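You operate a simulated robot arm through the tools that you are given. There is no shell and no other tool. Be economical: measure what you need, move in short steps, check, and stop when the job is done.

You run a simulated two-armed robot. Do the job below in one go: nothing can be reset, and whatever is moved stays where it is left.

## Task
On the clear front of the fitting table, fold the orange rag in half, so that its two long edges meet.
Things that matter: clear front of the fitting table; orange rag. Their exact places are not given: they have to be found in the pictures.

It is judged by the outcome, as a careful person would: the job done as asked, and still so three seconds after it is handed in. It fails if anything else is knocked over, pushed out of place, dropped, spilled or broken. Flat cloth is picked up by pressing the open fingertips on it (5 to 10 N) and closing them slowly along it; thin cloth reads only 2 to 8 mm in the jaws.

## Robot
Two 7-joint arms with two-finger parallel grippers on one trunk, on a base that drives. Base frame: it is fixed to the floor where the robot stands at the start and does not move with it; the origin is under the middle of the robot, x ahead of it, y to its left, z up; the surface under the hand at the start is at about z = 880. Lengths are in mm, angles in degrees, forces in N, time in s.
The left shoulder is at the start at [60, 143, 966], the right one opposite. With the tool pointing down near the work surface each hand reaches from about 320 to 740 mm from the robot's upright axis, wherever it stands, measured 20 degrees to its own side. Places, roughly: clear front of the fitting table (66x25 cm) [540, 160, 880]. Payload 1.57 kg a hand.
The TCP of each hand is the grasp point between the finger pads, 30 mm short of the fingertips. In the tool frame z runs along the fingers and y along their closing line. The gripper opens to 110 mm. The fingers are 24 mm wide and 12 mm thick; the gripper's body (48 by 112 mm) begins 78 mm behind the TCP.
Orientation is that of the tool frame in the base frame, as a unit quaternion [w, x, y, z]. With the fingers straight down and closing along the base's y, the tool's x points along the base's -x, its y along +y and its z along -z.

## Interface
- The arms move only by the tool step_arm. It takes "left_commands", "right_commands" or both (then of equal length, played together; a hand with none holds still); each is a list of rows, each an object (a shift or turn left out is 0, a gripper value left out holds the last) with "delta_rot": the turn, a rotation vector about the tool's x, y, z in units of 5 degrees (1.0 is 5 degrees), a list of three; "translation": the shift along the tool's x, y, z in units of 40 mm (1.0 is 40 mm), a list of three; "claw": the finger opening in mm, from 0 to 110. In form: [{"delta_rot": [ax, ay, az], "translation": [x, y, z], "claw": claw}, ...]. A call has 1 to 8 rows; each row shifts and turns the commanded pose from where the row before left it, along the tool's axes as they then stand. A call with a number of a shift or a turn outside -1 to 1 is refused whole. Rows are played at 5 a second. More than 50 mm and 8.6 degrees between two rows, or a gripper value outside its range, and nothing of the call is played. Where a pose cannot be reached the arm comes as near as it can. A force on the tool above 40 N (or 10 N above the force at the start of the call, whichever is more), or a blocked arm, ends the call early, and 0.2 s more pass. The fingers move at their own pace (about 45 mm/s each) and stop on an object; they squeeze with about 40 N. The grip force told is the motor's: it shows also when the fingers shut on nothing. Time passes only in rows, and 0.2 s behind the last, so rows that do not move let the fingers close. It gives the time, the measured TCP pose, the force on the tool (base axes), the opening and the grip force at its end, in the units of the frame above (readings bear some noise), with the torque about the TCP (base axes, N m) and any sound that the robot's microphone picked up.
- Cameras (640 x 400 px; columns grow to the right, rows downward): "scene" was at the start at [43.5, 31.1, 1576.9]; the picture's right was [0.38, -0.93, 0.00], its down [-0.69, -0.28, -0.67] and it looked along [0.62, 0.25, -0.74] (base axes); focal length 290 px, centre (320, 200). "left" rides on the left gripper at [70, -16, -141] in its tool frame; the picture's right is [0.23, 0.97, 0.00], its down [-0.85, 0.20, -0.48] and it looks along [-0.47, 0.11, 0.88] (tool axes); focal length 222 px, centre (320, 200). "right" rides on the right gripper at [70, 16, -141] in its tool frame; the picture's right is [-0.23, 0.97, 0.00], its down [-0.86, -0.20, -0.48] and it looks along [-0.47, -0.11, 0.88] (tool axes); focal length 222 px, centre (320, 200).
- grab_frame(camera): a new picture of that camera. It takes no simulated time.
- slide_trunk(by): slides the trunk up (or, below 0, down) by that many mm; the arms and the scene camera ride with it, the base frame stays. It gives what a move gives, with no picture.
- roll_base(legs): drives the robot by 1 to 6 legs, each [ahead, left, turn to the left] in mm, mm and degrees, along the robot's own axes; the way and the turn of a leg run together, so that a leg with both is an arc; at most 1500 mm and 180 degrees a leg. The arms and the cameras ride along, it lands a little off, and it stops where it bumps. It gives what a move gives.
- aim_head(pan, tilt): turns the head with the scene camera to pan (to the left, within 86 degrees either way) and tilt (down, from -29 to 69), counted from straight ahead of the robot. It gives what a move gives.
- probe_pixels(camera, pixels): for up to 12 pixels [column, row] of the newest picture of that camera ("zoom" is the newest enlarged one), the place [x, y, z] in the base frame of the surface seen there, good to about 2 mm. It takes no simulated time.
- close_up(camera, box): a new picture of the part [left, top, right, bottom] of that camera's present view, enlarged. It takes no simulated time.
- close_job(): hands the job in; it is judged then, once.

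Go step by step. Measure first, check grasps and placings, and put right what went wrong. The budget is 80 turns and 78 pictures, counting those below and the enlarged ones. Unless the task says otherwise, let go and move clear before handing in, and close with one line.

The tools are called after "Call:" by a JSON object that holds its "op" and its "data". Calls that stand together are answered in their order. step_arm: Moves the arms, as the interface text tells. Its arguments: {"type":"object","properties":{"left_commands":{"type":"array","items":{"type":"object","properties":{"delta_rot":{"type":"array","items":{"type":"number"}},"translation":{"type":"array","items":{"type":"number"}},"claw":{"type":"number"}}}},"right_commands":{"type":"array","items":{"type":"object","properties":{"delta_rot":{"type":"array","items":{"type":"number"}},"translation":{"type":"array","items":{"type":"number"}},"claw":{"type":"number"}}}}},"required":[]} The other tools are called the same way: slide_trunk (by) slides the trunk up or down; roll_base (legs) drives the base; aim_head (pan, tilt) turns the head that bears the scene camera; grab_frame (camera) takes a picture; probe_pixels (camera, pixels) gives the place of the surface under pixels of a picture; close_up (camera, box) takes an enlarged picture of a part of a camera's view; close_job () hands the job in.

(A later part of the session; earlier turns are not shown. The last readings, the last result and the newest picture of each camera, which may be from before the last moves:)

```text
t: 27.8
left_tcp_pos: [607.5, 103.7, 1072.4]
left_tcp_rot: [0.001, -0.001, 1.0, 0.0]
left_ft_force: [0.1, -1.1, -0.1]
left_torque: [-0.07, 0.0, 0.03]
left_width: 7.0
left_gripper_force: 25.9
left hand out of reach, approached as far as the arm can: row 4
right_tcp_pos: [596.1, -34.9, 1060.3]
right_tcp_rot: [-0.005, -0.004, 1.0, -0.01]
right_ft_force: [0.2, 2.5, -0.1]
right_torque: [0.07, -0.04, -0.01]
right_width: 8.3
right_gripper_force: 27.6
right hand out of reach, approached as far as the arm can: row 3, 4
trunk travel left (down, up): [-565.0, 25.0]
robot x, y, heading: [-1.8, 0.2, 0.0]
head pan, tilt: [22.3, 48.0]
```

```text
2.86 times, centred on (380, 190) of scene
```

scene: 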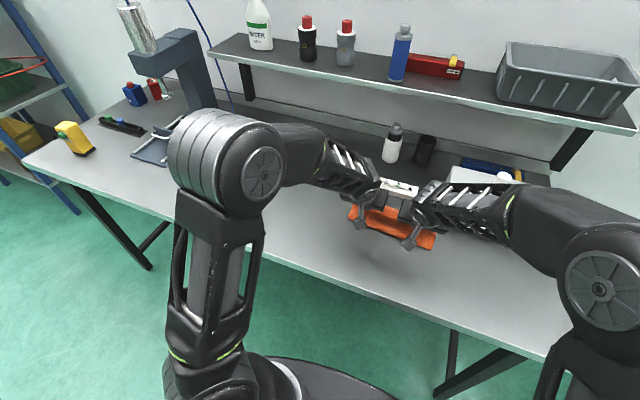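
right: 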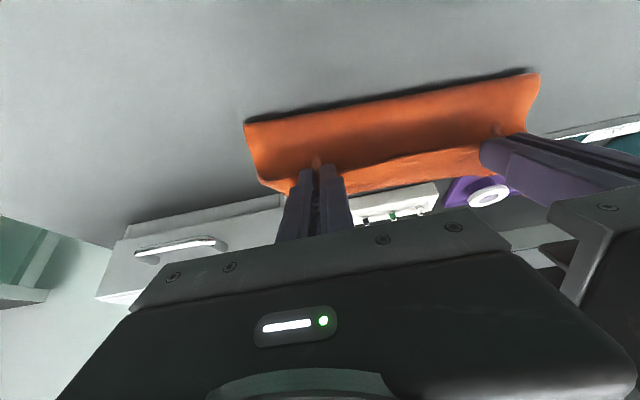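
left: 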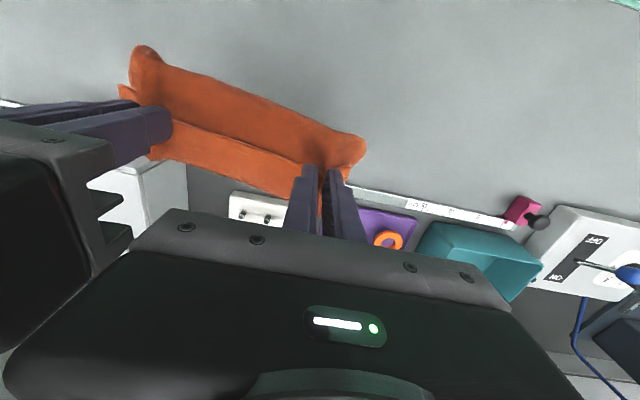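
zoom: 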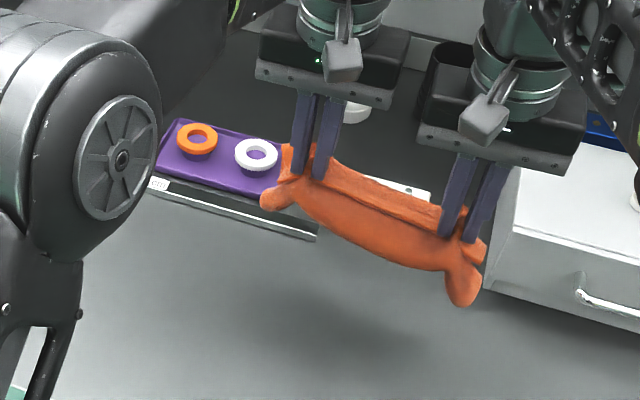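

The whole rag is off the table. I move the hands toward the front (−x) at height, away from the other objects, and look at how it hangs.

Call:
{"op": "step_arm", "data": {"left_commands": [{"translation": [0.8, 0, 0]}, {"translation": [0.8, 0, 0]}, {"translation": [0.8, 0, 0]}, {}, {}], "right_commands": [{"translation": [0.9, 0.05, -0.2]}, {"translation": [0.9, 0, -0.1]}, {"translation": [0.7, 0, 0]}, {}, {}]}}

Call:
{"op": "grab_frame", "data": {"camera": "left"}}

Call:
{"op": "close_up", "data": {"camera": "scene", "box": [300, 120, 480, 280]}}

```text
t: 29.0
left_tcp_pos: [512.8, 100.5, 1070.7]
left_tcp_rot: [0.001, 0.001, 1.0, 0.0]
left_ft_force: [-1.1, -0.9, -0.2]
left_torque: [-0.01, -0.01, -0.02]
left_width: 7.2
left_gripper_force: 26.7
right_tcp_pos: [495.8, -34.7, 1070.7]
right_tcp_rot: [-0.012, -0.002, 1.0, -0.005]
right_ft_force: [-0.3, -0.1, -0.2]
right_torque: [0.04, -0.01, -0.01]
right_width: 8.3
right_gripper_force: 27.4
trunk travel left (down, up): [-565.0, 25.0]
robot x, y, heading: [1.9, 0.6, -0.3]
head pan, tilt: [22.3, 48.0]
```

```text
48 pictures are left
```

left: 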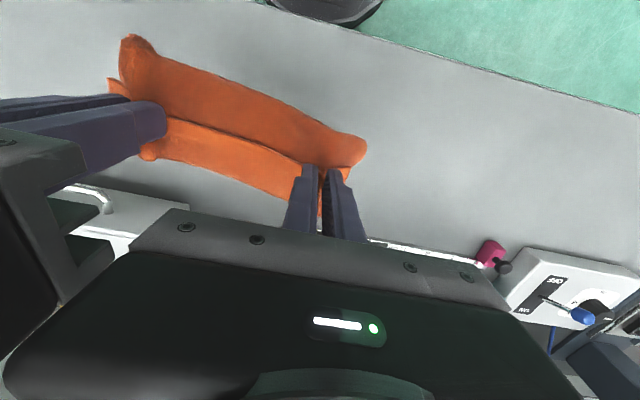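

```text
2.50 times, centred on (390, 200) of scene
```

zoom: 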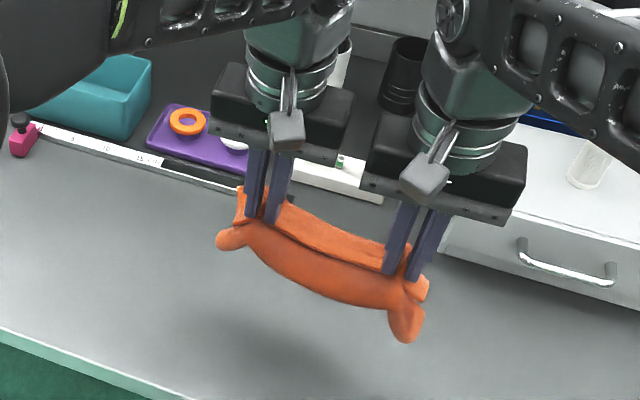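

I lower it while drawing toward the front so the free end trails toward the back of the table.

Call:
{"op": "step_arm", "data": {"left_commands": [{"translation": [0.1, 0, 0.9]}, {"translation": [0.2, 0, 0.8]}, {"translation": [0.4, 0, 0.6]}, {"translation": [0.4, 0, 0.5]}, {"translation": [0.4, 0, 0.4]}, {}], "right_commands": [{"translation": [0.1, 0, 0.9]}, {"translation": [0.2, 0, 0.8]}, {"translation": [0.4, 0, 0.6]}, {"translation": [0.4, 0, 0.5]}, {"translation": [0.4, 0, 0.4]}, {}]}}

Call:
{"op": "close_up", "data": {"camera": "scene", "box": [300, 160, 480, 320]}}

Call:
{"op": "grab_frame", "data": {"camera": "left"}}

```text
t: 30.4
left_tcp_pos: [452.7, 103.1, 943.0]
left_tcp_rot: [0.0, 0.0, 1.0, 0.0]
left_ft_force: [0.8, -0.6, -0.3]
left_torque: [0.01, 0.01, 0.0]
left_width: 7.1
left_gripper_force: 26.2
right_tcp_pos: [432.9, -34.0, 946.6]
right_tcp_rot: [-0.013, -0.003, 1.0, -0.006]
right_ft_force: [0.1, 0.1, -0.6]
right_torque: [0.07, -0.01, 0.01]
right_width: 8.6
right_gripper_force: 27.1
trunk travel left (down, up): [-565.0, 25.0]
robot x, y, heading: [1.5, -1.6, 0.1]
head pan, tilt: [22.3, 48.0]
```

```text
2.50 times, centred on (390, 240) of scene
```

zoom: 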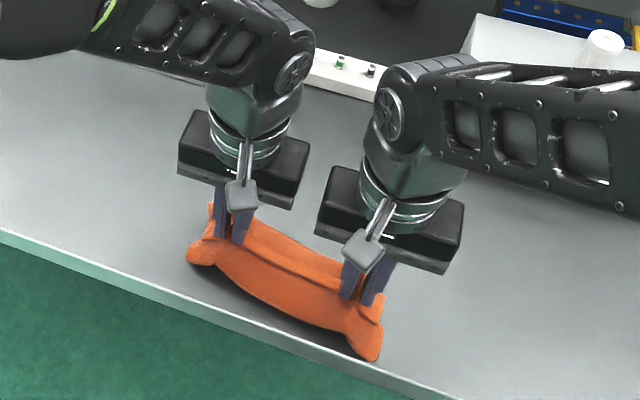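

```text
45 pictures are left
```

left: 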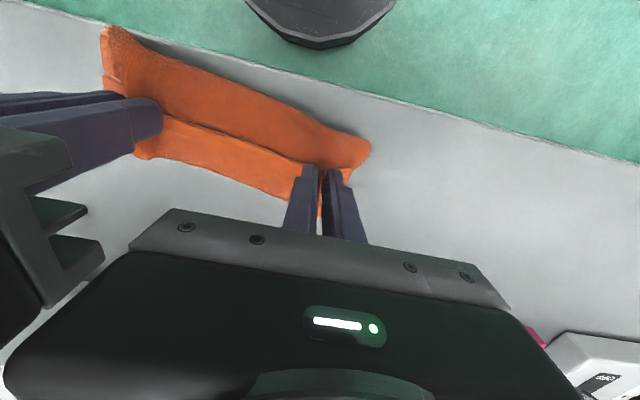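

The cloth isn't trailing, so all layers may be pinched together. I move it back off the table's front edge by 70 mm, lower it and release to see.

Call:
{"op": "step_arm", "data": {"left_commands": [{"translation": [-0.9, 0, 0]}, {"translation": [-0.9, 0, 0.2]}, {"translation": [0, 0, 0.3], "claw": 30}, {}, {"translation": [0, 0, -1]}, {"translation": [0, 0.3, -1]}, {"translation": [0, 0.8, -0.5]}], "right_commands": [{"translation": [-0.9, 0, 0]}, {"translation": [-0.9, 0, 0.2]}, {"translation": [0, 0, 0.3], "claw": 30}, {}, {"translation": [0, 0, -1]}, {"translation": [0, -0.3, -1]}, {"translation": [0, -0.8, -0.5]}]}}

Call:
{"op": "close_up", "data": {"camera": "scene", "box": [300, 160, 480, 320]}}

Call:
{"op": "grab_frame", "data": {"camera": "left"}}

```text
t: 32.0
left_tcp_pos: [524.9, 146.3, 1025.1]
left_tcp_rot: [0.0, 0.0, 1.0, 0.0]
left_ft_force: [0.2, -0.5, -0.3]
left_torque: [-0.03, -0.02, -0.02]
left_width: 29.7
left_gripper_force: 0.1
right_tcp_pos: [507.6, -77.0, 1022.1]
right_tcp_rot: [-0.013, -0.003, 1.0, -0.006]
right_ft_force: [-0.7, 0.3, 0.8]
right_torque: [0.01, -0.03, -0.01]
right_width: 30.0
right_gripper_force: 0.0
trunk travel left (down, up): [-565.0, 25.0]
robot x, y, heading: [4.2, 3.4, 0.1]
head pan, tilt: [22.3, 48.0]
```

```text
2.50 times, centred on (390, 240) of scene
```

zoom: 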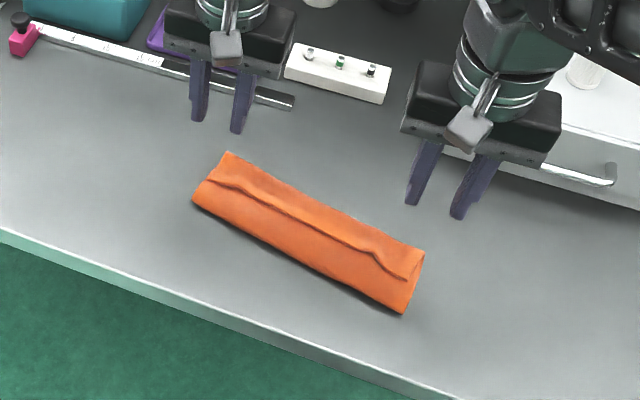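

```text
43 pictures are left
```

left: 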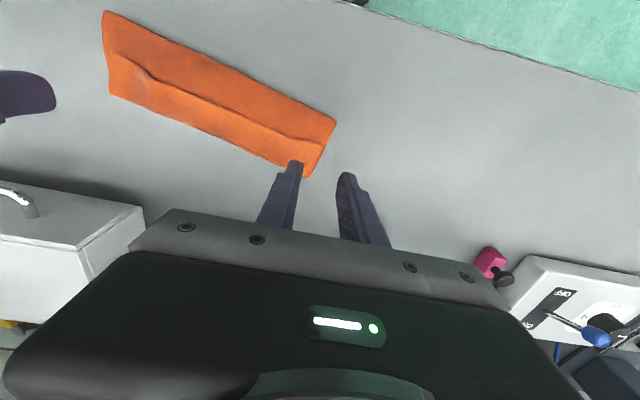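

The rag lies as before, hem still on top, but nearer and clear of everything. There is a raised bump in the hem near the right end that I can straddle gently to catch only the hem. I measure it closely.

Call:
{"op": "close_up", "data": {"camera": "scene", "box": [340, 215, 420, 290]}}

Call:
{"op": "close_up", "data": {"camera": "left", "box": [90, 0, 350, 185]}}

Call:
{"op": "probe_pixels", "data": {"camera": "zoom", "pixels": [[42, 133], [80, 155], [115, 183], [135, 190], [160, 205], [300, 255], [430, 310], [475, 335], [520, 342], [560, 342], [30, 60], [130, 215]]}}

```text
5.33 times, centred on (380, 252) of scene
```

zoom: 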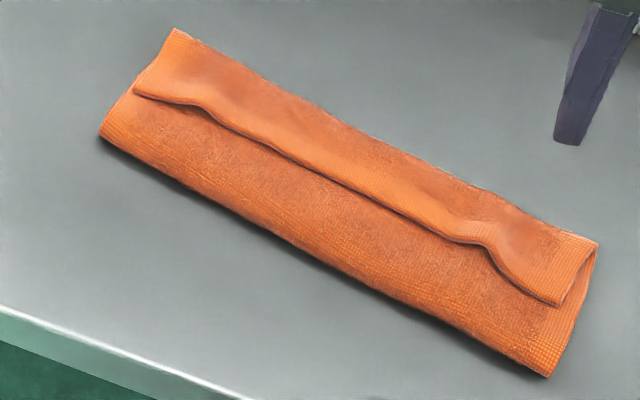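

```text
2.16 times, centred on (220, 92) of left
```

zoom: 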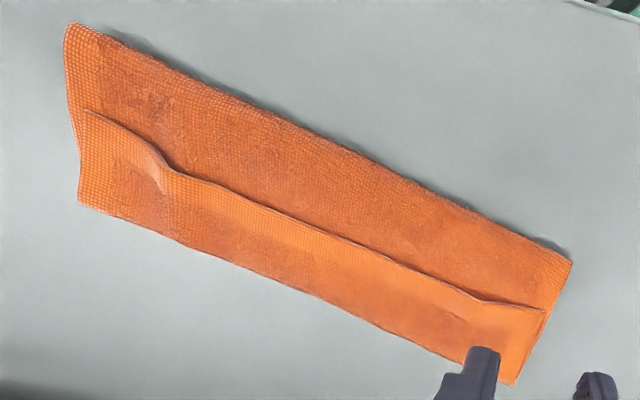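

```text
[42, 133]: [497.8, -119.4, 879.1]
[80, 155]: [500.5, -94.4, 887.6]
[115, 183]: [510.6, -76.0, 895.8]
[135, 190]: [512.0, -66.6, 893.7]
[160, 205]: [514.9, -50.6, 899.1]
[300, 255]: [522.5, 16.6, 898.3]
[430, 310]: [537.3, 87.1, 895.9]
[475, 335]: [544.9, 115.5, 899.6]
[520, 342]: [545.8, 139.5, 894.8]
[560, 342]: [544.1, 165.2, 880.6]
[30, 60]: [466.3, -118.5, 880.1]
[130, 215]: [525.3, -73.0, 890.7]
```

Call:
{"op": "probe_pixels", "data": {"camera": "zoom", "pixels": [[88, 112], [150, 150], [163, 168], [175, 172], [152, 175], [200, 185], [220, 170], [470, 294], [482, 300], [500, 303], [540, 312], [300, 235]]}}

```text
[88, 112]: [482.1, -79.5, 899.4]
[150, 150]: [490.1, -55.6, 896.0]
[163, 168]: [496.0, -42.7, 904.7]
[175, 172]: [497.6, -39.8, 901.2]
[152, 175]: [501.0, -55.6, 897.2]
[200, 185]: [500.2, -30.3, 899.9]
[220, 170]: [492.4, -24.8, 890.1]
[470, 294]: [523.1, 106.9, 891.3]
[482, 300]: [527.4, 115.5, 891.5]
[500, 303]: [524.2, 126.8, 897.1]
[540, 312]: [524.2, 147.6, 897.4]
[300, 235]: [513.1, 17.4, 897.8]
```

The hem stands about 8 mm above the layer beneath, with a bump at (497,−43,904). I move the hands there with small openings and descend only lightly.

Call:
{"op": "step_arm", "data": {"left_commands": [{"translation": [-0.12, -0.52, 0], "claw": 28}, {"translation": [0, 0, 0.9]}, {"translation": [0, 0, 0.9]}, {"translation": [0, 0, 0.65]}, {}], "right_commands": [{"translation": [0.12, 0.8, 0], "claw": 28}, {"translation": [0, 0, 0.9]}, {"translation": [0, 0, 0.9]}, {"translation": [0, 0, 0.6]}, {}]}}

Call:
{"op": "grab_frame", "data": {"camera": "right"}}

Call:
{"op": "grab_frame", "data": {"camera": "left"}}

```text
t: 33.2
left_tcp_pos: [531.8, 126.1, 927.3]
left_tcp_rot: [0.001, 0.0, 1.0, 0.0]
left_ft_force: [-0.2, -0.8, 0.7]
left_torque: [0.01, -0.02, 0.03]
left_width: 28.1
left_gripper_force: 0.1
right_tcp_pos: [498.5, -47.9, 929.1]
right_tcp_rot: [-0.013, -0.003, 1.0, -0.006]
right_ft_force: [-0.3, 0.3, -0.5]
right_torque: [0.02, -0.04, 0.01]
right_width: 28.0
right_gripper_force: 0.0
trunk travel left (down, up): [-565.0, 25.0]
robot x, y, heading: [-3.7, -1.8, 0.2]
head pan, tilt: [22.3, 48.0]
```

```text
40 pictures are left
```

right: 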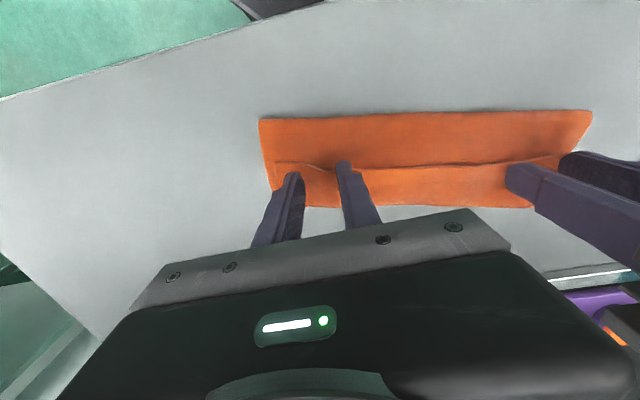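

```text
39 pictures are left
```

left: 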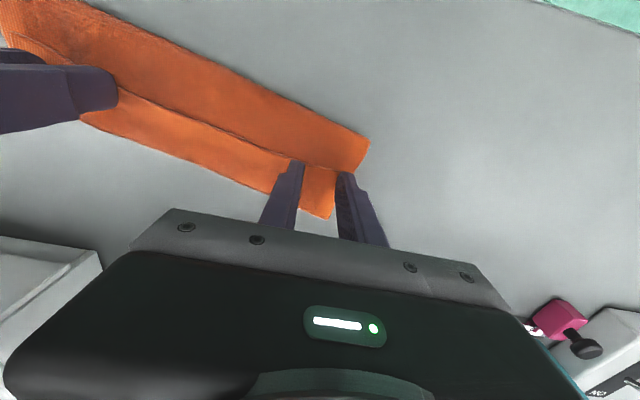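

The right fingers straddle the bump. I shift the left inward 8 mm and lower both a few mm.

Call:
{"op": "step_arm", "data": {"left_commands": [{"translation": [0, -0.2, 0.05]}, {"translation": [0, 0, 0.05]}, {}], "right_commands": [{"translation": [-0.05, 0.05, 0.1]}, {"translation": [0, 0, 0.06]}, {}]}}

```text
t: 34.0
left_tcp_pos: [533.2, 115.8, 923.7]
left_tcp_rot: [0.0, 0.0, 1.0, -0.001]
left_ft_force: [-0.3, -0.3, 0.3]
left_torque: [0.0, 0.01, -0.02]
left_width: 28.0
left_gripper_force: 0.1
right_tcp_pos: [502.6, -46.0, 922.4]
right_tcp_rot: [-0.013, -0.003, 1.0, -0.006]
right_ft_force: [0.8, -0.3, 1.6]
right_torque: [-0.03, 0.02, 0.01]
right_width: 28.0
right_gripper_force: 0.0
trunk travel left (down, up): [-565.0, 25.0]
robot x, y, heading: [2.7, -2.5, 0.1]
head pan, tilt: [22.3, 48.0]
```

Right touches at about 1.6 N. I lower the left 2 mm more and close both slowly.

Call:
{"op": "step_arm", "data": {"left_commands": [{"translation": [0, 0, 0.06]}, {"claw": 24}, {"claw": 19}, {"claw": 14}, {"claw": 9}, {"claw": 4}, {"claw": 0}, {}], "right_commands": [{}, {"claw": 24}, {"claw": 19}, {"claw": 14}, {"claw": 9}, {"claw": 4}, {"claw": 0}, {}]}}

Call:
{"op": "grab_frame", "data": {"camera": "right"}}

```text
t: 35.8
left_tcp_pos: [532.7, 115.6, 921.1]
left_tcp_rot: [0.0, 0.0, 1.0, 0.0]
left_ft_force: [-0.2, -2.3, 1.7]
left_torque: [-0.07, 0.03, -0.01]
left_width: 3.7
left_gripper_force: 24.7
right_tcp_pos: [502.0, -44.8, 922.3]
right_tcp_rot: [-0.013, -0.003, 1.0, -0.006]
right_ft_force: [-0.2, 2.6, 0.7]
right_torque: [0.11, 0.02, -0.01]
right_width: 4.9
right_gripper_force: 25.1
trunk travel left (down, up): [-565.0, 25.0]
robot x, y, heading: [-0.1, 1.7, -0.3]
head pan, tilt: [22.3, 48.0]
```

```text
38 pictures are left
```

right: 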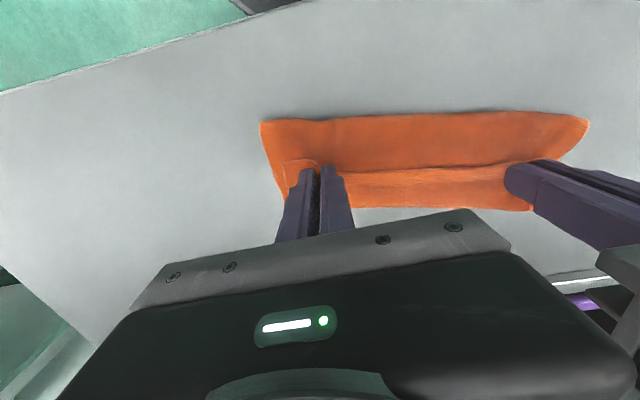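

The widths of 3.7 and 4.9 mm mean a single layer, just the hem. I lift straight up so the rag hangs open from its front edge.

Call:
{"op": "step_arm", "data": {"left_commands": [{"translation": [0, 0, -0.5]}, {"translation": [0, 0, -0.9]}, {"translation": [0, 0, -0.9]}, {"translation": [0, 0, -0.9]}, {"translation": [0, 0, -0.9]}, {"translation": [0, 0, -0.6]}, {}], "right_commands": [{"translation": [0, 0, -0.5]}, {"translation": [0, 0, -0.9]}, {"translation": [0, 0, -0.9]}, {"translation": [0, 0, -0.9]}, {"translation": [0, 0, -0.9]}, {"translation": [0, 0, -0.6]}, {}]}}

Call:
{"op": "close_up", "data": {"camera": "scene", "box": [280, 100, 480, 280]}}

Call:
{"op": "grab_frame", "data": {"camera": "left"}}

```text
t: 37.4
left_tcp_pos: [533.3, 116.5, 1108.4]
left_tcp_rot: [0.0, 0.0, 1.0, 0.0]
left_ft_force: [-0.1, -0.5, 0.0]
left_torque: [0.03, 0.02, -0.01]
left_width: 3.5
left_gripper_force: 25.0
right_tcp_pos: [504.4, -40.7, 1110.2]
right_tcp_rot: [-0.014, -0.003, 1.0, -0.006]
right_ft_force: [-0.1, -0.7, -0.1]
right_torque: [0.01, 0.03, 0.01]
right_width: 4.8
right_gripper_force: 25.7
trunk travel left (down, up): [-565.0, 25.0]
robot x, y, heading: [3.5, 1.1, -0.1]
head pan, tilt: [22.3, 48.0]
```

```text
2.22 times, centred on (380, 190) of scene
```

zoom: 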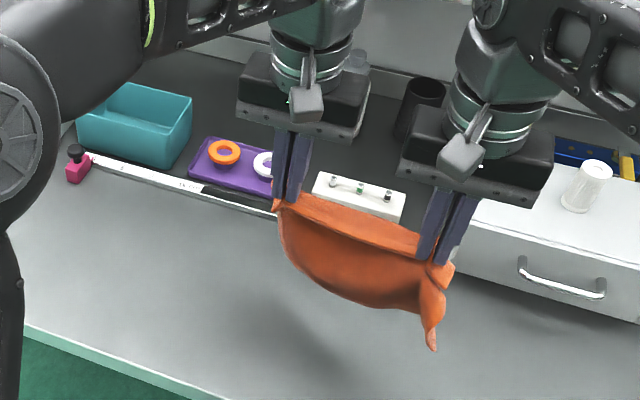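

```text
36 pictures are left
```

left: 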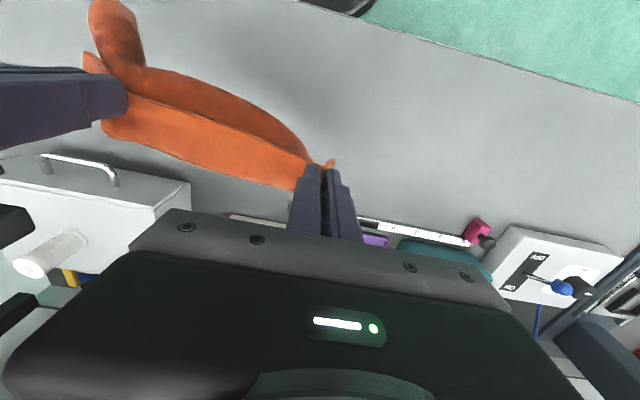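

The rag hangs open from the front edge, bulging back at the grip and with the lower edge swinging to the front (−x). That is ideal: I can lay the lower half down going backward, then fold the held edge forward onto the lower edge with no turned hem. First I shift toward the front and lower.

Call:
{"op": "step_arm", "data": {"left_commands": [{"translation": [0.8, 0, 0]}, {"translation": [0.8, 0, 0]}, {"translation": [0, 0, 0]}, {"translation": [0, 0, 0.4]}, {"translation": [0, 0, 0.5]}, {}], "right_commands": [{"translation": [0.8, 0, 0]}, {"translation": [0.8, 0, 0]}, {"translation": [0, 0, 0]}, {"translation": [0, 0, 0.4]}, {"translation": [0, 0, 0.5]}, {}]}}

Call:
{"op": "close_up", "data": {"camera": "scene", "box": [280, 140, 480, 320]}}

Call:
{"op": "grab_frame", "data": {"camera": "left"}}

```text
t: 38.8
left_tcp_pos: [470.0, 116.1, 1071.3]
left_tcp_rot: [0.0, 0.0, 1.0, 0.001]
left_ft_force: [-0.2, -1.1, 0.5]
left_torque: [-0.03, 0.0, 0.01]
left_width: 3.5
left_gripper_force: 24.2
right_tcp_pos: [443.5, -42.4, 1076.1]
right_tcp_rot: [-0.013, -0.003, 1.0, -0.006]
right_ft_force: [-0.1, 0.2, -0.1]
right_torque: [0.03, -0.01, -0.02]
right_width: 4.6
right_gripper_force: 25.3
trunk travel left (down, up): [-565.0, 25.0]
robot x, y, heading: [-1.1, -0.3, 0.0]
head pan, tilt: [22.3, 48.0]
```

```text
2.22 times, centred on (380, 230) of scene
```

zoom: 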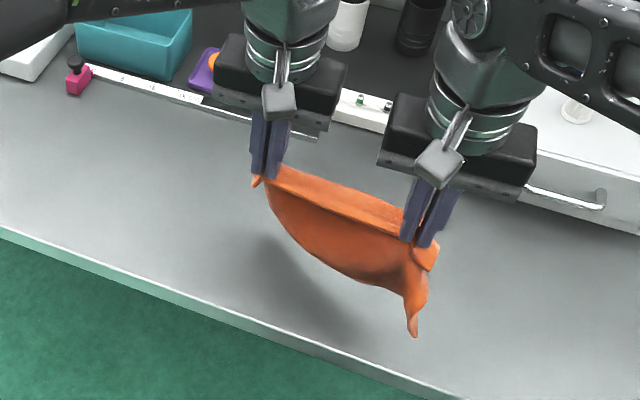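

```text
34 pictures are left
```

left: 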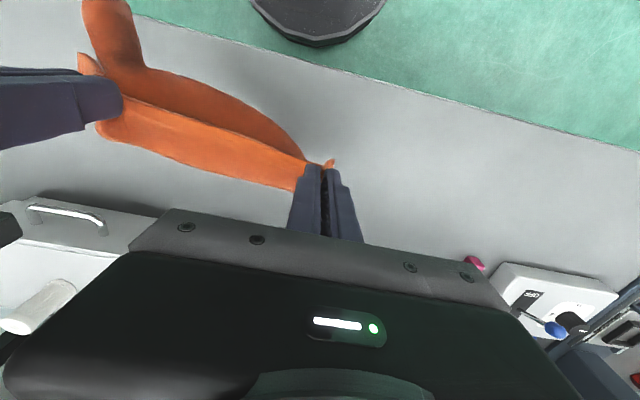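

I probe several cloth points to understand how it hangs.

Call:
{"op": "probe_pixels", "data": {"camera": "left", "pixels": [[110, 10], [100, 40], [140, 85], [200, 85], [200, 100], [200, 125], [200, 150], [260, 115], [290, 140], [300, 158], [240, 120], [130, 60]]}}

Call:
{"op": "probe_pixels", "data": {"camera": "zoom", "pixels": [[414, 332], [425, 280], [350, 270], [300, 235], [275, 200], [340, 240], [340, 215], [340, 190]]}}

Call:
{"op": "grab_frame", "data": {"camera": "right"}}

```text
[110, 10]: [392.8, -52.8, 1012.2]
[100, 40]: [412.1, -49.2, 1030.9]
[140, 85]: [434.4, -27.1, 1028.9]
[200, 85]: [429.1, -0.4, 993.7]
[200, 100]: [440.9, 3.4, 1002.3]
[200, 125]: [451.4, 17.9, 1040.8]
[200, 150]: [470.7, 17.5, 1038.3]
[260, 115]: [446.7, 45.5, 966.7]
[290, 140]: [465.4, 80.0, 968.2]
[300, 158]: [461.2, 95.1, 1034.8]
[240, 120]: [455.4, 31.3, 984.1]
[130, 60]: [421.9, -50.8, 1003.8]
```

```text
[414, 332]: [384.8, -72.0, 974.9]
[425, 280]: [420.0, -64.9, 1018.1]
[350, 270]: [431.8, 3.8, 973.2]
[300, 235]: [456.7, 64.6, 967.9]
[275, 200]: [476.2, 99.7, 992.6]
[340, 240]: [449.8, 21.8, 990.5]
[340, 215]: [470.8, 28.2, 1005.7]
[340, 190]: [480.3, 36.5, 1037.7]
```

```text
33 pictures are left
```

right: 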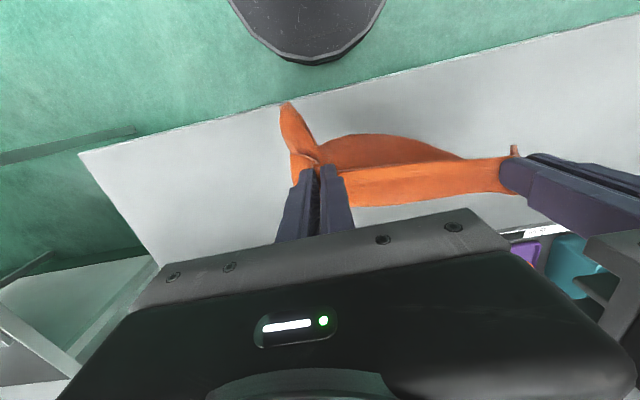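

The sheet hangs to about z=967 with the right corner dangling toward the front. I lower now, first straight down until it touches, watching the shape.

Call:
{"op": "step_arm", "data": {"left_commands": [{"translation": [0, 0.1, 0.5]}, {"translation": [0, 0, 0.5]}, {"translation": [-0.2, 0, 0.5]}, {"translation": [-0.3, 0, 0.4]}, {}], "right_commands": [{"translation": [0, -0.1, 0.5]}, {"translation": [0, 0, 0.5]}, {"translation": [-0.2, 0, 0.5]}, {"translation": [-0.3, 0, 0.4]}, {}]}}

Call:
{"op": "close_up", "data": {"camera": "scene", "box": [280, 140, 480, 320]}}

Call:
{"op": "grab_frame", "data": {"camera": "right"}}

```text
t: 40.0
left_tcp_pos: [488.4, 120.9, 993.9]
left_tcp_rot: [0.0, -0.001, 1.0, -0.001]
left_ft_force: [-1.1, -11.8, 0.2]
left_torque: [-0.36, 0.09, 0.02]
left_width: 3.7
left_gripper_force: 24.2
right_tcp_pos: [460.5, -47.3, 999.3]
right_tcp_rot: [-0.012, -0.004, 1.0, -0.006]
right_ft_force: [2.5, 12.6, -0.6]
right_torque: [0.37, -0.05, 0.07]
right_width: 4.8
right_gripper_force: 24.7
trunk travel left (down, up): [-565.0, 25.0]
robot x, y, heading: [-0.1, -1.1, 0.0]
head pan, tilt: [22.3, 48.0]
```

```text
2.22 times, centred on (380, 230) of scene
```

zoom: 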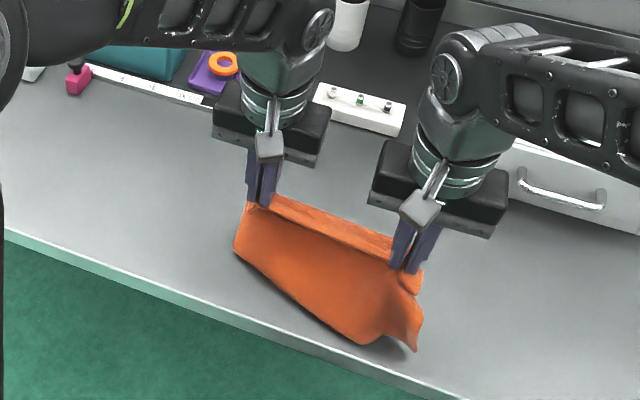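

```text
31 pictures are left
```

right: 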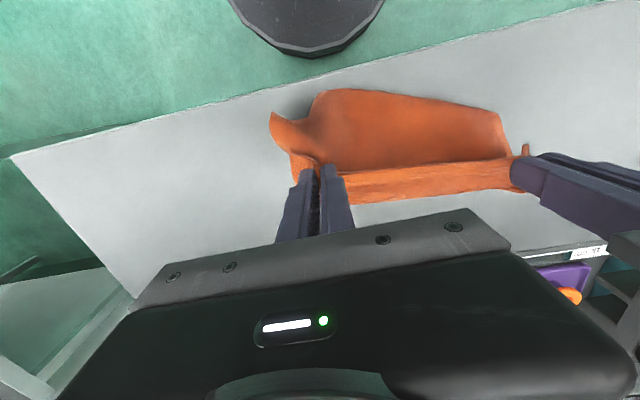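

The sheet now fans out neatly toward the front and down. I ease the tension and move back while lowering to lay the lower half on the table.

Call:
{"op": "step_arm", "data": {"left_commands": [{"translation": [-0.3, -0.07, 0.4]}, {"translation": [-0.5, 0, 0.3]}, {"translation": [-0.5, 0, 0.3]}, {"translation": [-0.5, 0, 0.2]}, {}], "right_commands": [{"translation": [-0.3, 0.07, 0.4]}, {"translation": [-0.5, 0, 0.3]}, {"translation": [-0.5, 0, 0.3]}, {"translation": [-0.5, 0, 0.2]}, {}]}}

Call:
{"op": "close_up", "data": {"camera": "scene", "box": [280, 140, 480, 320]}}

Call:
{"op": "grab_frame", "data": {"camera": "right"}}

```text
t: 41.2
left_tcp_pos: [562.8, 116.4, 947.3]
left_tcp_rot: [0.0, 0.0, 1.0, 0.001]
left_ft_force: [-1.1, -2.3, -0.5]
left_torque: [-0.07, -0.02, 0.03]
left_width: 3.6
left_gripper_force: 24.5
right_tcp_pos: [530.5, -44.0, 950.2]
right_tcp_rot: [-0.013, -0.003, 1.0, -0.007]
right_ft_force: [0.5, 1.1, 0.1]
right_torque: [0.06, 0.0, -0.04]
right_width: 4.8
right_gripper_force: 24.8
trunk travel left (down, up): [-565.0, 25.0]
robot x, y, heading: [-2.4, -1.6, -0.0]
head pan, tilt: [22.3, 48.0]
```

```text
2.22 times, centred on (380, 230) of scene
```

zoom: 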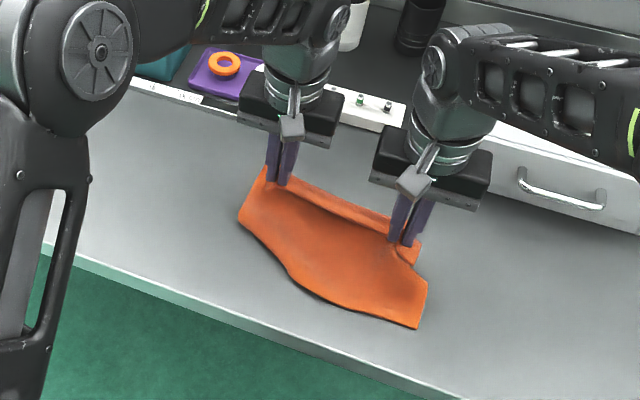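

```text
29 pictures are left
```

right: 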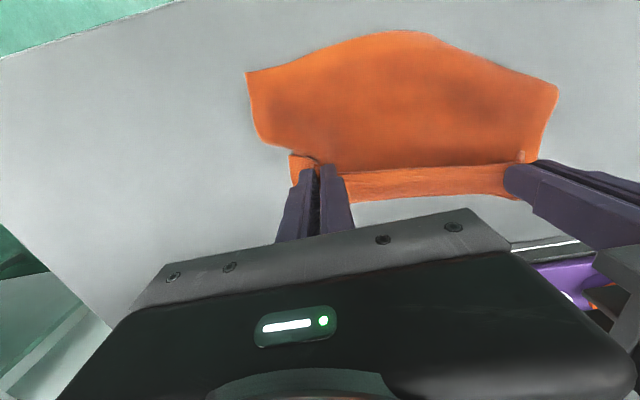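

The lower half now lies on the table with its free edge toward the front. I measure that free edge so I can bring the held edge onto it.

Call:
{"op": "probe_pixels", "data": {"camera": "right", "pixels": [[249, 76], [290, 65], [340, 45], [400, 33], [460, 48], [510, 68], [555, 88], [258, 135], [548, 130], [400, 100], [400, 165], [400, 192]]}}

```text
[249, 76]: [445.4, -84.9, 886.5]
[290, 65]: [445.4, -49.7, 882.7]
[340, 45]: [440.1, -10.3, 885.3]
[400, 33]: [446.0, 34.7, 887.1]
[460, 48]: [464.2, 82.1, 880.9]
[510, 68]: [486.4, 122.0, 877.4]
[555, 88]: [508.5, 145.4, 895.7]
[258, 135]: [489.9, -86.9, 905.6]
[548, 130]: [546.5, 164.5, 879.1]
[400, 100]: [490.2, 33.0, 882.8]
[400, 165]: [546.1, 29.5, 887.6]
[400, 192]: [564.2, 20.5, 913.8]
```

The free edge runs from (445,−85) to (508,145), nearly parallel to the held edge, and the middle bulges because the sides are still lifted. I now raise slightly and fold the held edge forward about 60 mm perpendicular to itself.

Call:
{"op": "step_arm", "data": {"left_commands": [{"translation": [0.1, 0, -0.5]}, {"translation": [0.45, 0.1, -0.2]}, {"translation": [0.5, 0.12, 0]}, {"translation": [0.5, 0.12, 0]}, {}], "right_commands": [{"translation": [0.1, 0, -0.5]}, {"translation": [0.45, 0.1, -0.2]}, {"translation": [0.5, 0.12, 0]}, {"translation": [0.5, 0.12, 0]}, {}]}}

Call:
{"op": "close_up", "data": {"camera": "scene", "box": [280, 140, 480, 320]}}

Call:
{"op": "grab_frame", "data": {"camera": "right"}}

```text
t: 42.4
left_tcp_pos: [501.0, 130.1, 975.8]
left_tcp_rot: [0.0, -0.001, 1.0, 0.0]
left_ft_force: [-0.4, -3.0, -0.1]
left_torque: [-0.09, 0.02, -0.01]
left_width: 3.6
left_gripper_force: 25.2
right_tcp_pos: [470.0, -31.4, 979.6]
right_tcp_rot: [-0.014, -0.003, 1.0, -0.006]
right_ft_force: [0.6, 2.3, -0.2]
right_torque: [0.11, 0.02, 0.03]
right_width: 4.9
right_gripper_force: 25.2
trunk travel left (down, up): [-565.0, 25.0]
robot x, y, heading: [-0.0, 1.1, -0.1]
head pan, tilt: [22.3, 48.0]
```

```text
2.22 times, centred on (380, 230) of scene
```

zoom: 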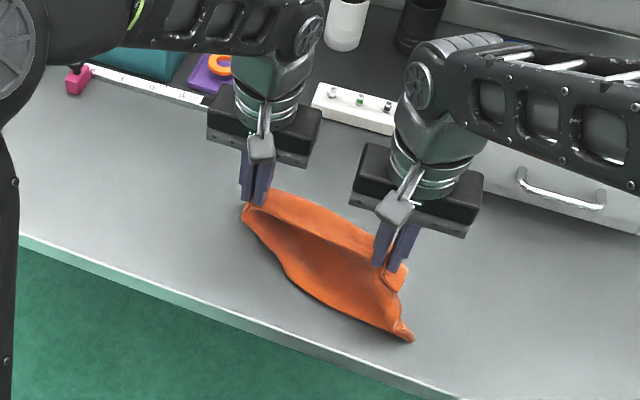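

```text
27 pictures are left
```

right: 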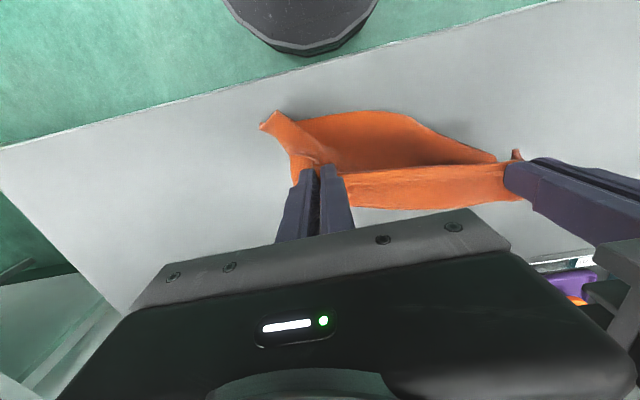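

The fold bulges to the back as intended. I continue lower and forward toward the free edge.

Call:
{"op": "step_arm", "data": {"left_commands": [{"translation": [0.1, 0, 0.25]}, {"translation": [0.1, 0, 0.35]}, {"translation": [0.1, 0, 0.35]}, {}], "right_commands": [{"translation": [0.15, 0, 0.25]}, {"translation": [0.15, 0, 0.35]}, {"translation": [0.15, 0, 0.35]}, {}]}}

Call:
{"op": "close_up", "data": {"camera": "scene", "box": [280, 140, 480, 320]}}

Call:
{"op": "grab_frame", "data": {"camera": "right"}}

Call:
{"op": "probe_pixels", "data": {"camera": "zoom", "pixels": [[240, 230], [280, 290], [330, 330], [405, 350]]}}

```text
t: 43.4
left_tcp_pos: [488.5, 128.4, 936.2]
left_tcp_rot: [0.0, -0.001, 1.0, 0.001]
left_ft_force: [-0.5, -2.9, -0.1]
left_torque: [-0.07, 0.02, 0.0]
left_width: 3.5
left_gripper_force: 24.2
right_tcp_pos: [450.7, -32.7, 942.6]
right_tcp_rot: [-0.013, -0.002, 1.0, -0.006]
right_ft_force: [0.2, 3.3, 0.6]
right_torque: [0.12, -0.06, 0.01]
right_width: 4.6
right_gripper_force: 25.4
trunk travel left (down, up): [-565.0, 25.0]
robot x, y, heading: [-0.7, 2.3, 0.1]
head pan, tilt: [22.3, 48.0]
```

```text
2.22 times, centred on (380, 230) of scene
```

zoom: 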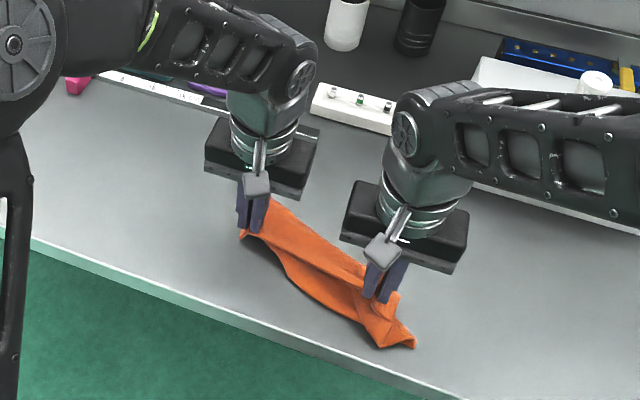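

```text
25 pictures are left
```

right: 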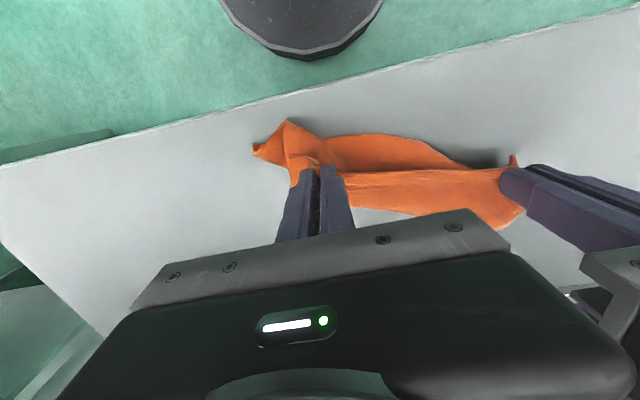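

```text
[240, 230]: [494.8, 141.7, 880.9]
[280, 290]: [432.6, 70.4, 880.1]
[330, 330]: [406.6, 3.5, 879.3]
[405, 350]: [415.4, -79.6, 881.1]
```

It is nearly laid. I lower the last bit and release both gently.

Call:
{"op": "step_arm", "data": {"left_commands": [{"translation": [0.05, 0, 0.3]}, {}, {"claw": 16}, {}, {"translation": [0, 0, -0.5]}, {"translation": [0, 0.3, -1]}, {"translation": [-0.3, 0.8, -0.5]}], "right_commands": [{"translation": [0.1, 0, 0.4]}, {}, {"claw": 16}, {}, {"translation": [0, 0, -0.5]}, {"translation": [0, -0.3, -1]}, {"translation": [-0.3, -0.8, -0.5]}]}}

Call:
{"op": "close_up", "data": {"camera": "scene", "box": [320, 180, 440, 300]}}

Call:
{"op": "grab_frame", "data": {"camera": "right"}}

```text
t: 45.0
left_tcp_pos: [498.3, 176.2, 1007.1]
left_tcp_rot: [0.0, 0.0, 1.0, 0.0]
left_ft_force: [0.9, 0.0, -0.8]
left_torque: [0.02, 0.0, 0.02]
left_width: 16.0
left_gripper_force: 0.0
right_tcp_pos: [461.4, -74.3, 1004.9]
right_tcp_rot: [-0.013, -0.003, 1.0, -0.006]
right_ft_force: [-0.1, 0.9, -0.3]
right_torque: [0.04, -0.02, 0.0]
right_width: 16.0
right_gripper_force: 0.1
trunk travel left (down, up): [-565.0, 25.0]
robot x, y, heading: [-3.7, 3.2, 0.2]
head pan, tilt: [22.3, 48.0]
```

```text
3.33 times, centred on (380, 240) of scene
```

zoom: 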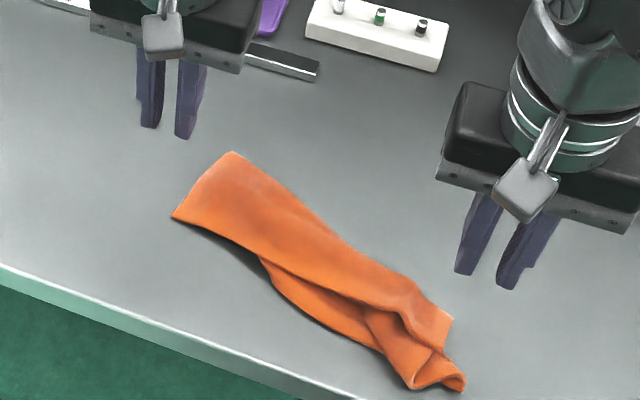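

```text
23 pictures are left
```

right: 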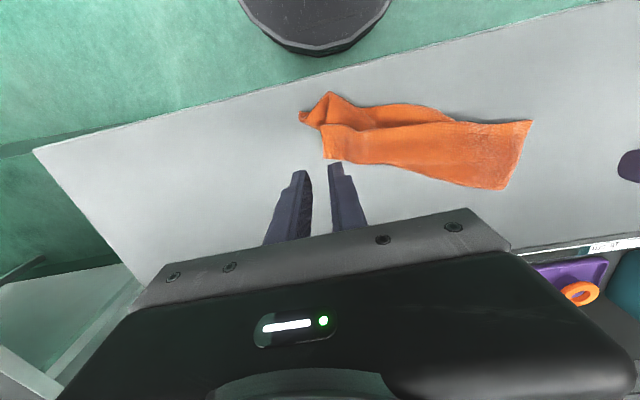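

The left half is well folded, but at the right the lower layer sticks out in front with a crumpled corner near zoom (415,385). I look closely and measure.

Call:
{"op": "close_up", "data": {"camera": "right", "box": [280, 70, 550, 210]}}

Call:
{"op": "probe_pixels", "data": {"camera": "right", "pixels": [[532, 122], [505, 188], [326, 157], [323, 130], [380, 130], [450, 120], [440, 110], [400, 105], [330, 95], [302, 118], [360, 118], [345, 145]]}}

```text
2.37 times, centred on (415, 140) of right
```

zoom: 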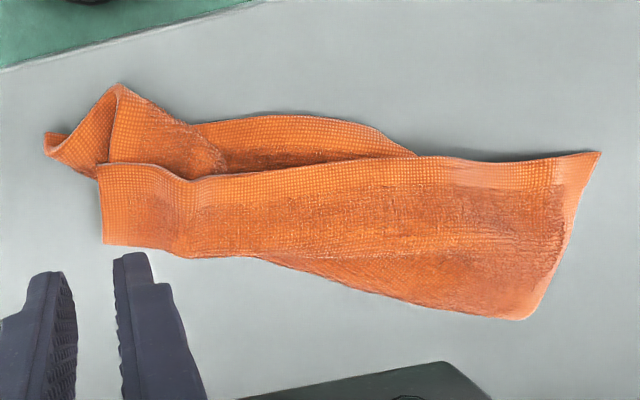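

```text
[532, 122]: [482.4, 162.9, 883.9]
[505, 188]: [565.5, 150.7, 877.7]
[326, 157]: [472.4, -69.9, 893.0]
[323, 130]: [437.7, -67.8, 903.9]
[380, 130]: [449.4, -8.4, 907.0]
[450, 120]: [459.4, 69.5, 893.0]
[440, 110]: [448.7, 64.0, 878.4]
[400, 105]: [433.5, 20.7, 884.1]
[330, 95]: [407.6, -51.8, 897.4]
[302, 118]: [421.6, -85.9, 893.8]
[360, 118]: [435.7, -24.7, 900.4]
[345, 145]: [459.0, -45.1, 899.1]
```

At the right, the fold sits too far forward and the lower corner is bunched. I'll regrip the straight upper edge closer to its corners, lift and hang it squarely, and lay it again.

Call:
{"op": "step_arm", "data": {"left_commands": [{"translation": [0.4, -0.9, 0], "claw": 26}, {"translation": [0, 0, 0.8]}, {"translation": [0, 0, 0.8]}, {"translation": [0, 0, 0.4]}, {}], "right_commands": [{"translation": [0.35, 0.75, 0], "claw": 26}, {"translation": [0, 0, 0.8]}, {"translation": [0, 0, 0.8]}, {"translation": [0, 0, 0.15]}, {}]}}

Call:
{"op": "grab_frame", "data": {"camera": "left"}}

Call:
{"op": "grab_frame", "data": {"camera": "right"}}

```text
t: 46.2
left_tcp_pos: [481.6, 142.0, 925.7]
left_tcp_rot: [-0.001, 0.0, 1.0, 0.0]
left_ft_force: [-0.6, -1.1, 0.7]
left_torque: [-0.01, 0.0, -0.03]
left_width: 26.0
left_gripper_force: 0.0
right_tcp_pos: [444.5, -44.1, 935.0]
right_tcp_rot: [-0.014, -0.003, 1.0, -0.007]
right_ft_force: [-0.7, -0.6, -0.9]
right_torque: [0.03, 0.0, -0.02]
right_width: 26.1
right_gripper_force: 0.1
trunk travel left (down, up): [-565.0, 25.0]
robot x, y, heading: [-1.3, -1.1, -0.1]
head pan, tilt: [22.3, 48.0]
```

```text
21 pictures are left
```

left: 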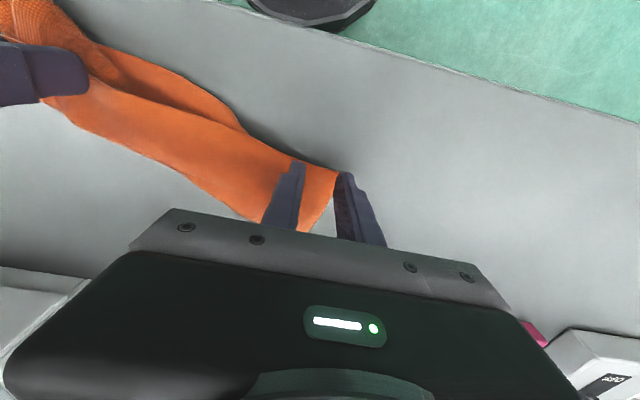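

```text
20 pictures are left
```

right: 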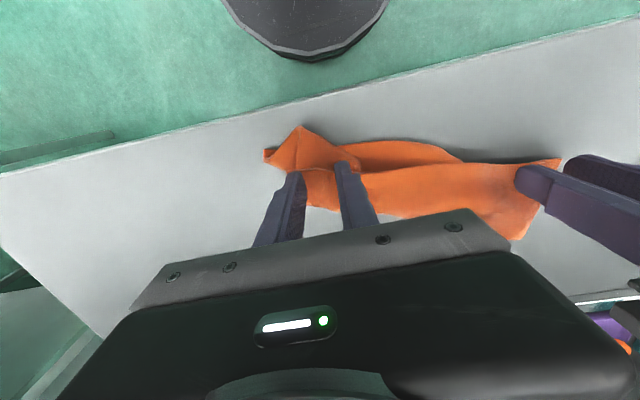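

I shift both slightly inward and descend lightly to contact.

Call:
{"op": "step_arm", "data": {"left_commands": [{"translation": [-0.05, -0.25, 0.05]}, {"translation": [0, 0, 0.08]}, {"translation": [0, 0, 0.05]}, {}], "right_commands": [{"translation": [-0.08, 0.1, 0.1]}, {"translation": [0, 0, 0.08]}, {"translation": [0, 0, 0.08]}, {}]}}

```text
t: 47.2
left_tcp_pos: [483.6, 128.3, 918.4]
left_tcp_rot: [0.0, 0.0, 1.0, 0.0]
left_ft_force: [0.4, 0.4, 1.4]
left_torque: [-0.06, -0.03, -0.03]
left_width: 25.8
left_gripper_force: 0.1
right_tcp_pos: [448.6, -42.2, 924.8]
right_tcp_rot: [-0.012, -0.003, 1.0, -0.006]
right_ft_force: [-0.1, 0.9, 2.2]
right_torque: [0.04, 0.01, 0.05]
right_width: 25.9
right_gripper_force: 0.2
trunk travel left (down, up): [-565.0, 25.0]
robot x, y, heading: [-0.5, -0.8, -0.1]
head pan, tilt: [22.3, 48.0]
```

Both are in light contact (1.4 and 2.2 N). I close slowly.

Call:
{"op": "step_arm", "data": {"left_commands": [{"translation": [0, 0, 0.04]}, {"claw": 21}, {"claw": 17}, {"claw": 12}, {"claw": 8}, {"claw": 4}, {"claw": 0}, {}], "right_commands": [{"translation": [0, 0, 0.02]}, {"claw": 21}, {"claw": 17}, {"claw": 12}, {"claw": 8}, {"claw": 4}, {"claw": 0}, {}]}}

```text
t: 49.0
left_tcp_pos: [483.9, 129.2, 917.5]
left_tcp_rot: [0.0, -0.001, 1.0, 0.0]
left_ft_force: [-1.5, -3.4, 1.1]
left_torque: [-0.06, 0.03, -0.05]
left_width: 3.0
left_gripper_force: 24.7
right_tcp_pos: [447.5, -42.5, 923.8]
right_tcp_rot: [-0.012, -0.003, 1.0, -0.006]
right_ft_force: [1.3, 1.6, 3.4]
right_torque: [0.04, -0.06, -0.01]
right_width: 6.2
right_gripper_force: 24.9
trunk travel left (down, up): [-565.0, 25.0]
robot x, y, heading: [1.4, 1.5, 0.1]
head pan, tilt: [22.3, 48.0]
```

Left holds one layer (3.0); right reads 6.2. I lift both, moving back and squaring the edge a little, then look.

Call:
{"op": "step_arm", "data": {"left_commands": [{"translation": [0, 0, -0.5]}, {"translation": [-0.1, 0, -0.9]}, {"translation": [-0.1, 0, -0.9]}, {"translation": [-0.1, 0, -0.9]}, {"translation": [-0.1, 0, -0.9]}, {"translation": [0, 0, -0.5]}, {}, {}], "right_commands": [{"translation": [0, 0, -0.5]}, {"translation": [-0.2, 0, -0.9]}, {"translation": [-0.2, 0, -0.9]}, {"translation": [-0.2, 0, -0.9]}, {"translation": [-0.2, 0, -0.8]}, {"translation": [0, 0, -0.4]}, {}, {}]}}

Call:
{"op": "grab_frame", "data": {"camera": "right"}}

Call:
{"op": "close_up", "data": {"camera": "scene", "box": [280, 120, 480, 300]}}

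```text
t: 50.8
left_tcp_pos: [501.5, 127.9, 1100.1]
left_tcp_rot: [0.0, 0.0, 1.0, 0.0]
left_ft_force: [0.5, 0.5, -1.1]
left_torque: [0.01, -0.03, -0.04]
left_width: 2.9
left_gripper_force: 23.8
right_tcp_pos: [482.9, -39.3, 1098.3]
right_tcp_rot: [-0.013, -0.002, 1.0, -0.006]
right_ft_force: [-0.5, 0.3, -0.6]
right_torque: [-0.05, 0.01, -0.02]
right_width: 5.8
right_gripper_force: 26.3
trunk travel left (down, up): [-565.0, 25.0]
robot x, y, heading: [0.4, 0.1, 0.2]
head pan, tilt: [22.3, 48.0]
```

```text
19 pictures are left
```

right: 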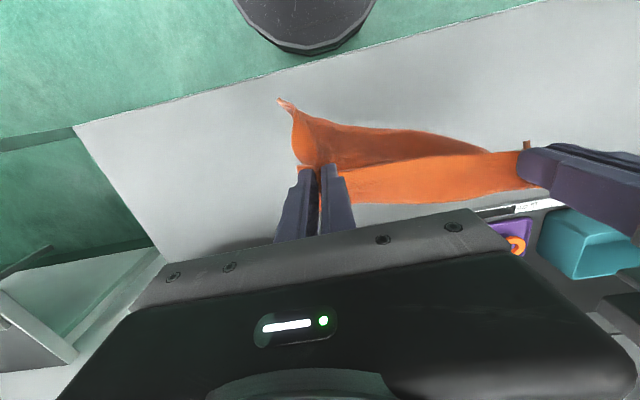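

```text
2.22 times, centred on (380, 210) of scene
```

zoom: 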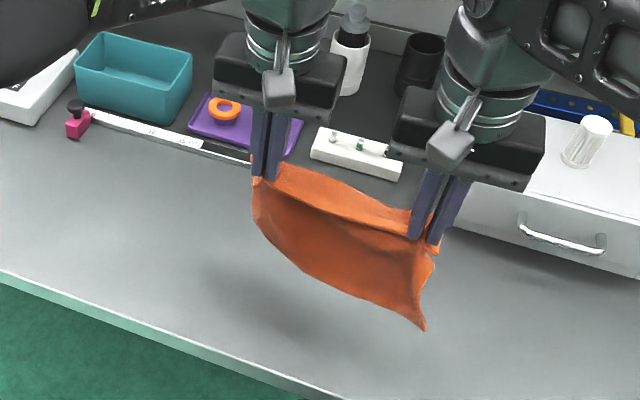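

It hangs much more evenly now, with the lower edge toward the front. I lower it squarely.

Call:
{"op": "step_arm", "data": {"left_commands": [{"translation": [0.2, 0.05, 0.6]}, {"translation": [0.2, 0, 0.6]}, {"translation": [0.1, 0, 0.6]}, {"translation": [-0.1, 0, 0.6]}, {"translation": [-0.35, 0, 0.4]}, {"translation": [-0.5, 0, 0.35]}, {"translation": [-0.5, 0, 0.35]}, {"translation": [-0.5, 0, 0.2]}], "right_commands": [{"translation": [0.1, -0.05, 0.6]}, {"translation": [0.1, 0, 0.6]}, {"translation": [0, 0, 0.6]}, {"translation": [-0.1, 0, 0.6]}, {"translation": [-0.35, 0, 0.4]}, {"translation": [-0.5, 0, 0.35]}, {"translation": [-0.5, 0, 0.35]}, {"translation": [-0.5, 0, 0.2]}]}}

Call:
{"op": "step_arm", "data": {"left_commands": [{"translation": [-0.4, 0, 0.1]}, {"translation": [-0.3, 0, 0.1]}, {}], "right_commands": [{"translation": [-0.4, 0, 0.1]}, {"translation": [-0.3, 0, 0.1]}, {}]}}

Call:
{"op": "grab_frame", "data": {"camera": "right"}}

Call:
{"op": "close_up", "data": {"camera": "scene", "box": [280, 140, 480, 320]}}

```text
t: 52.6
left_tcp_pos: [559.4, 128.0, 952.8]
left_tcp_rot: [-0.001, 0.001, 1.0, 0.001]
left_ft_force: [0.2, -0.1, -0.9]
left_torque: [-0.02, 0.02, 0.01]
left_width: 3.0
left_gripper_force: 23.7
right_tcp_pos: [549.3, -44.6, 950.2]
right_tcp_rot: [-0.013, -0.003, 1.0, -0.006]
right_ft_force: [-0.9, 0.5, 0.7]
right_torque: [0.0, 0.02, -0.05]
right_width: 6.0
right_gripper_force: 25.3
trunk travel left (down, up): [-565.0, 25.0]
robot x, y, heading: [1.9, -0.2, 0.0]
head pan, tilt: [22.3, 48.0]
```

```text
t: 53.4
left_tcp_pos: [584.9, 130.0, 943.0]
left_tcp_rot: [0.0, 0.0, 1.0, 0.0]
left_ft_force: [0.4, -0.9, -0.5]
left_torque: [-0.05, 0.02, 0.02]
left_width: 3.1
left_gripper_force: 24.0
right_tcp_pos: [576.2, -43.7, 940.2]
right_tcp_rot: [-0.013, -0.004, 1.0, -0.006]
right_ft_force: [0.2, 1.7, 0.2]
right_torque: [0.0, 0.01, 0.04]
right_width: 6.0
right_gripper_force: 26.1
trunk travel left (down, up): [-565.0, 25.0]
robot x, y, heading: [-0.5, -1.1, -0.3]
head pan, tilt: [22.3, 48.0]
```

```text
17 pictures are left
```

right: 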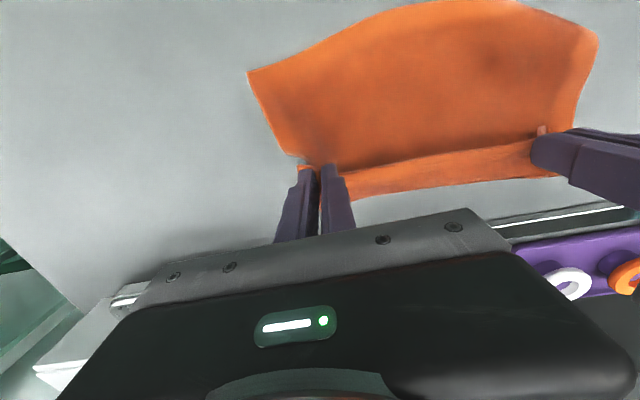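

```text
2.22 times, centred on (380, 230) of scene
```

zoom: 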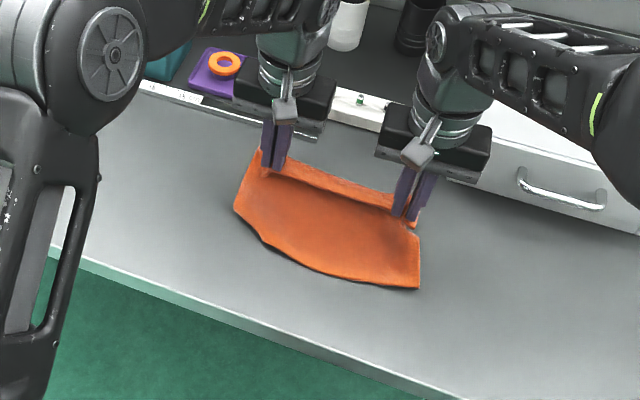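

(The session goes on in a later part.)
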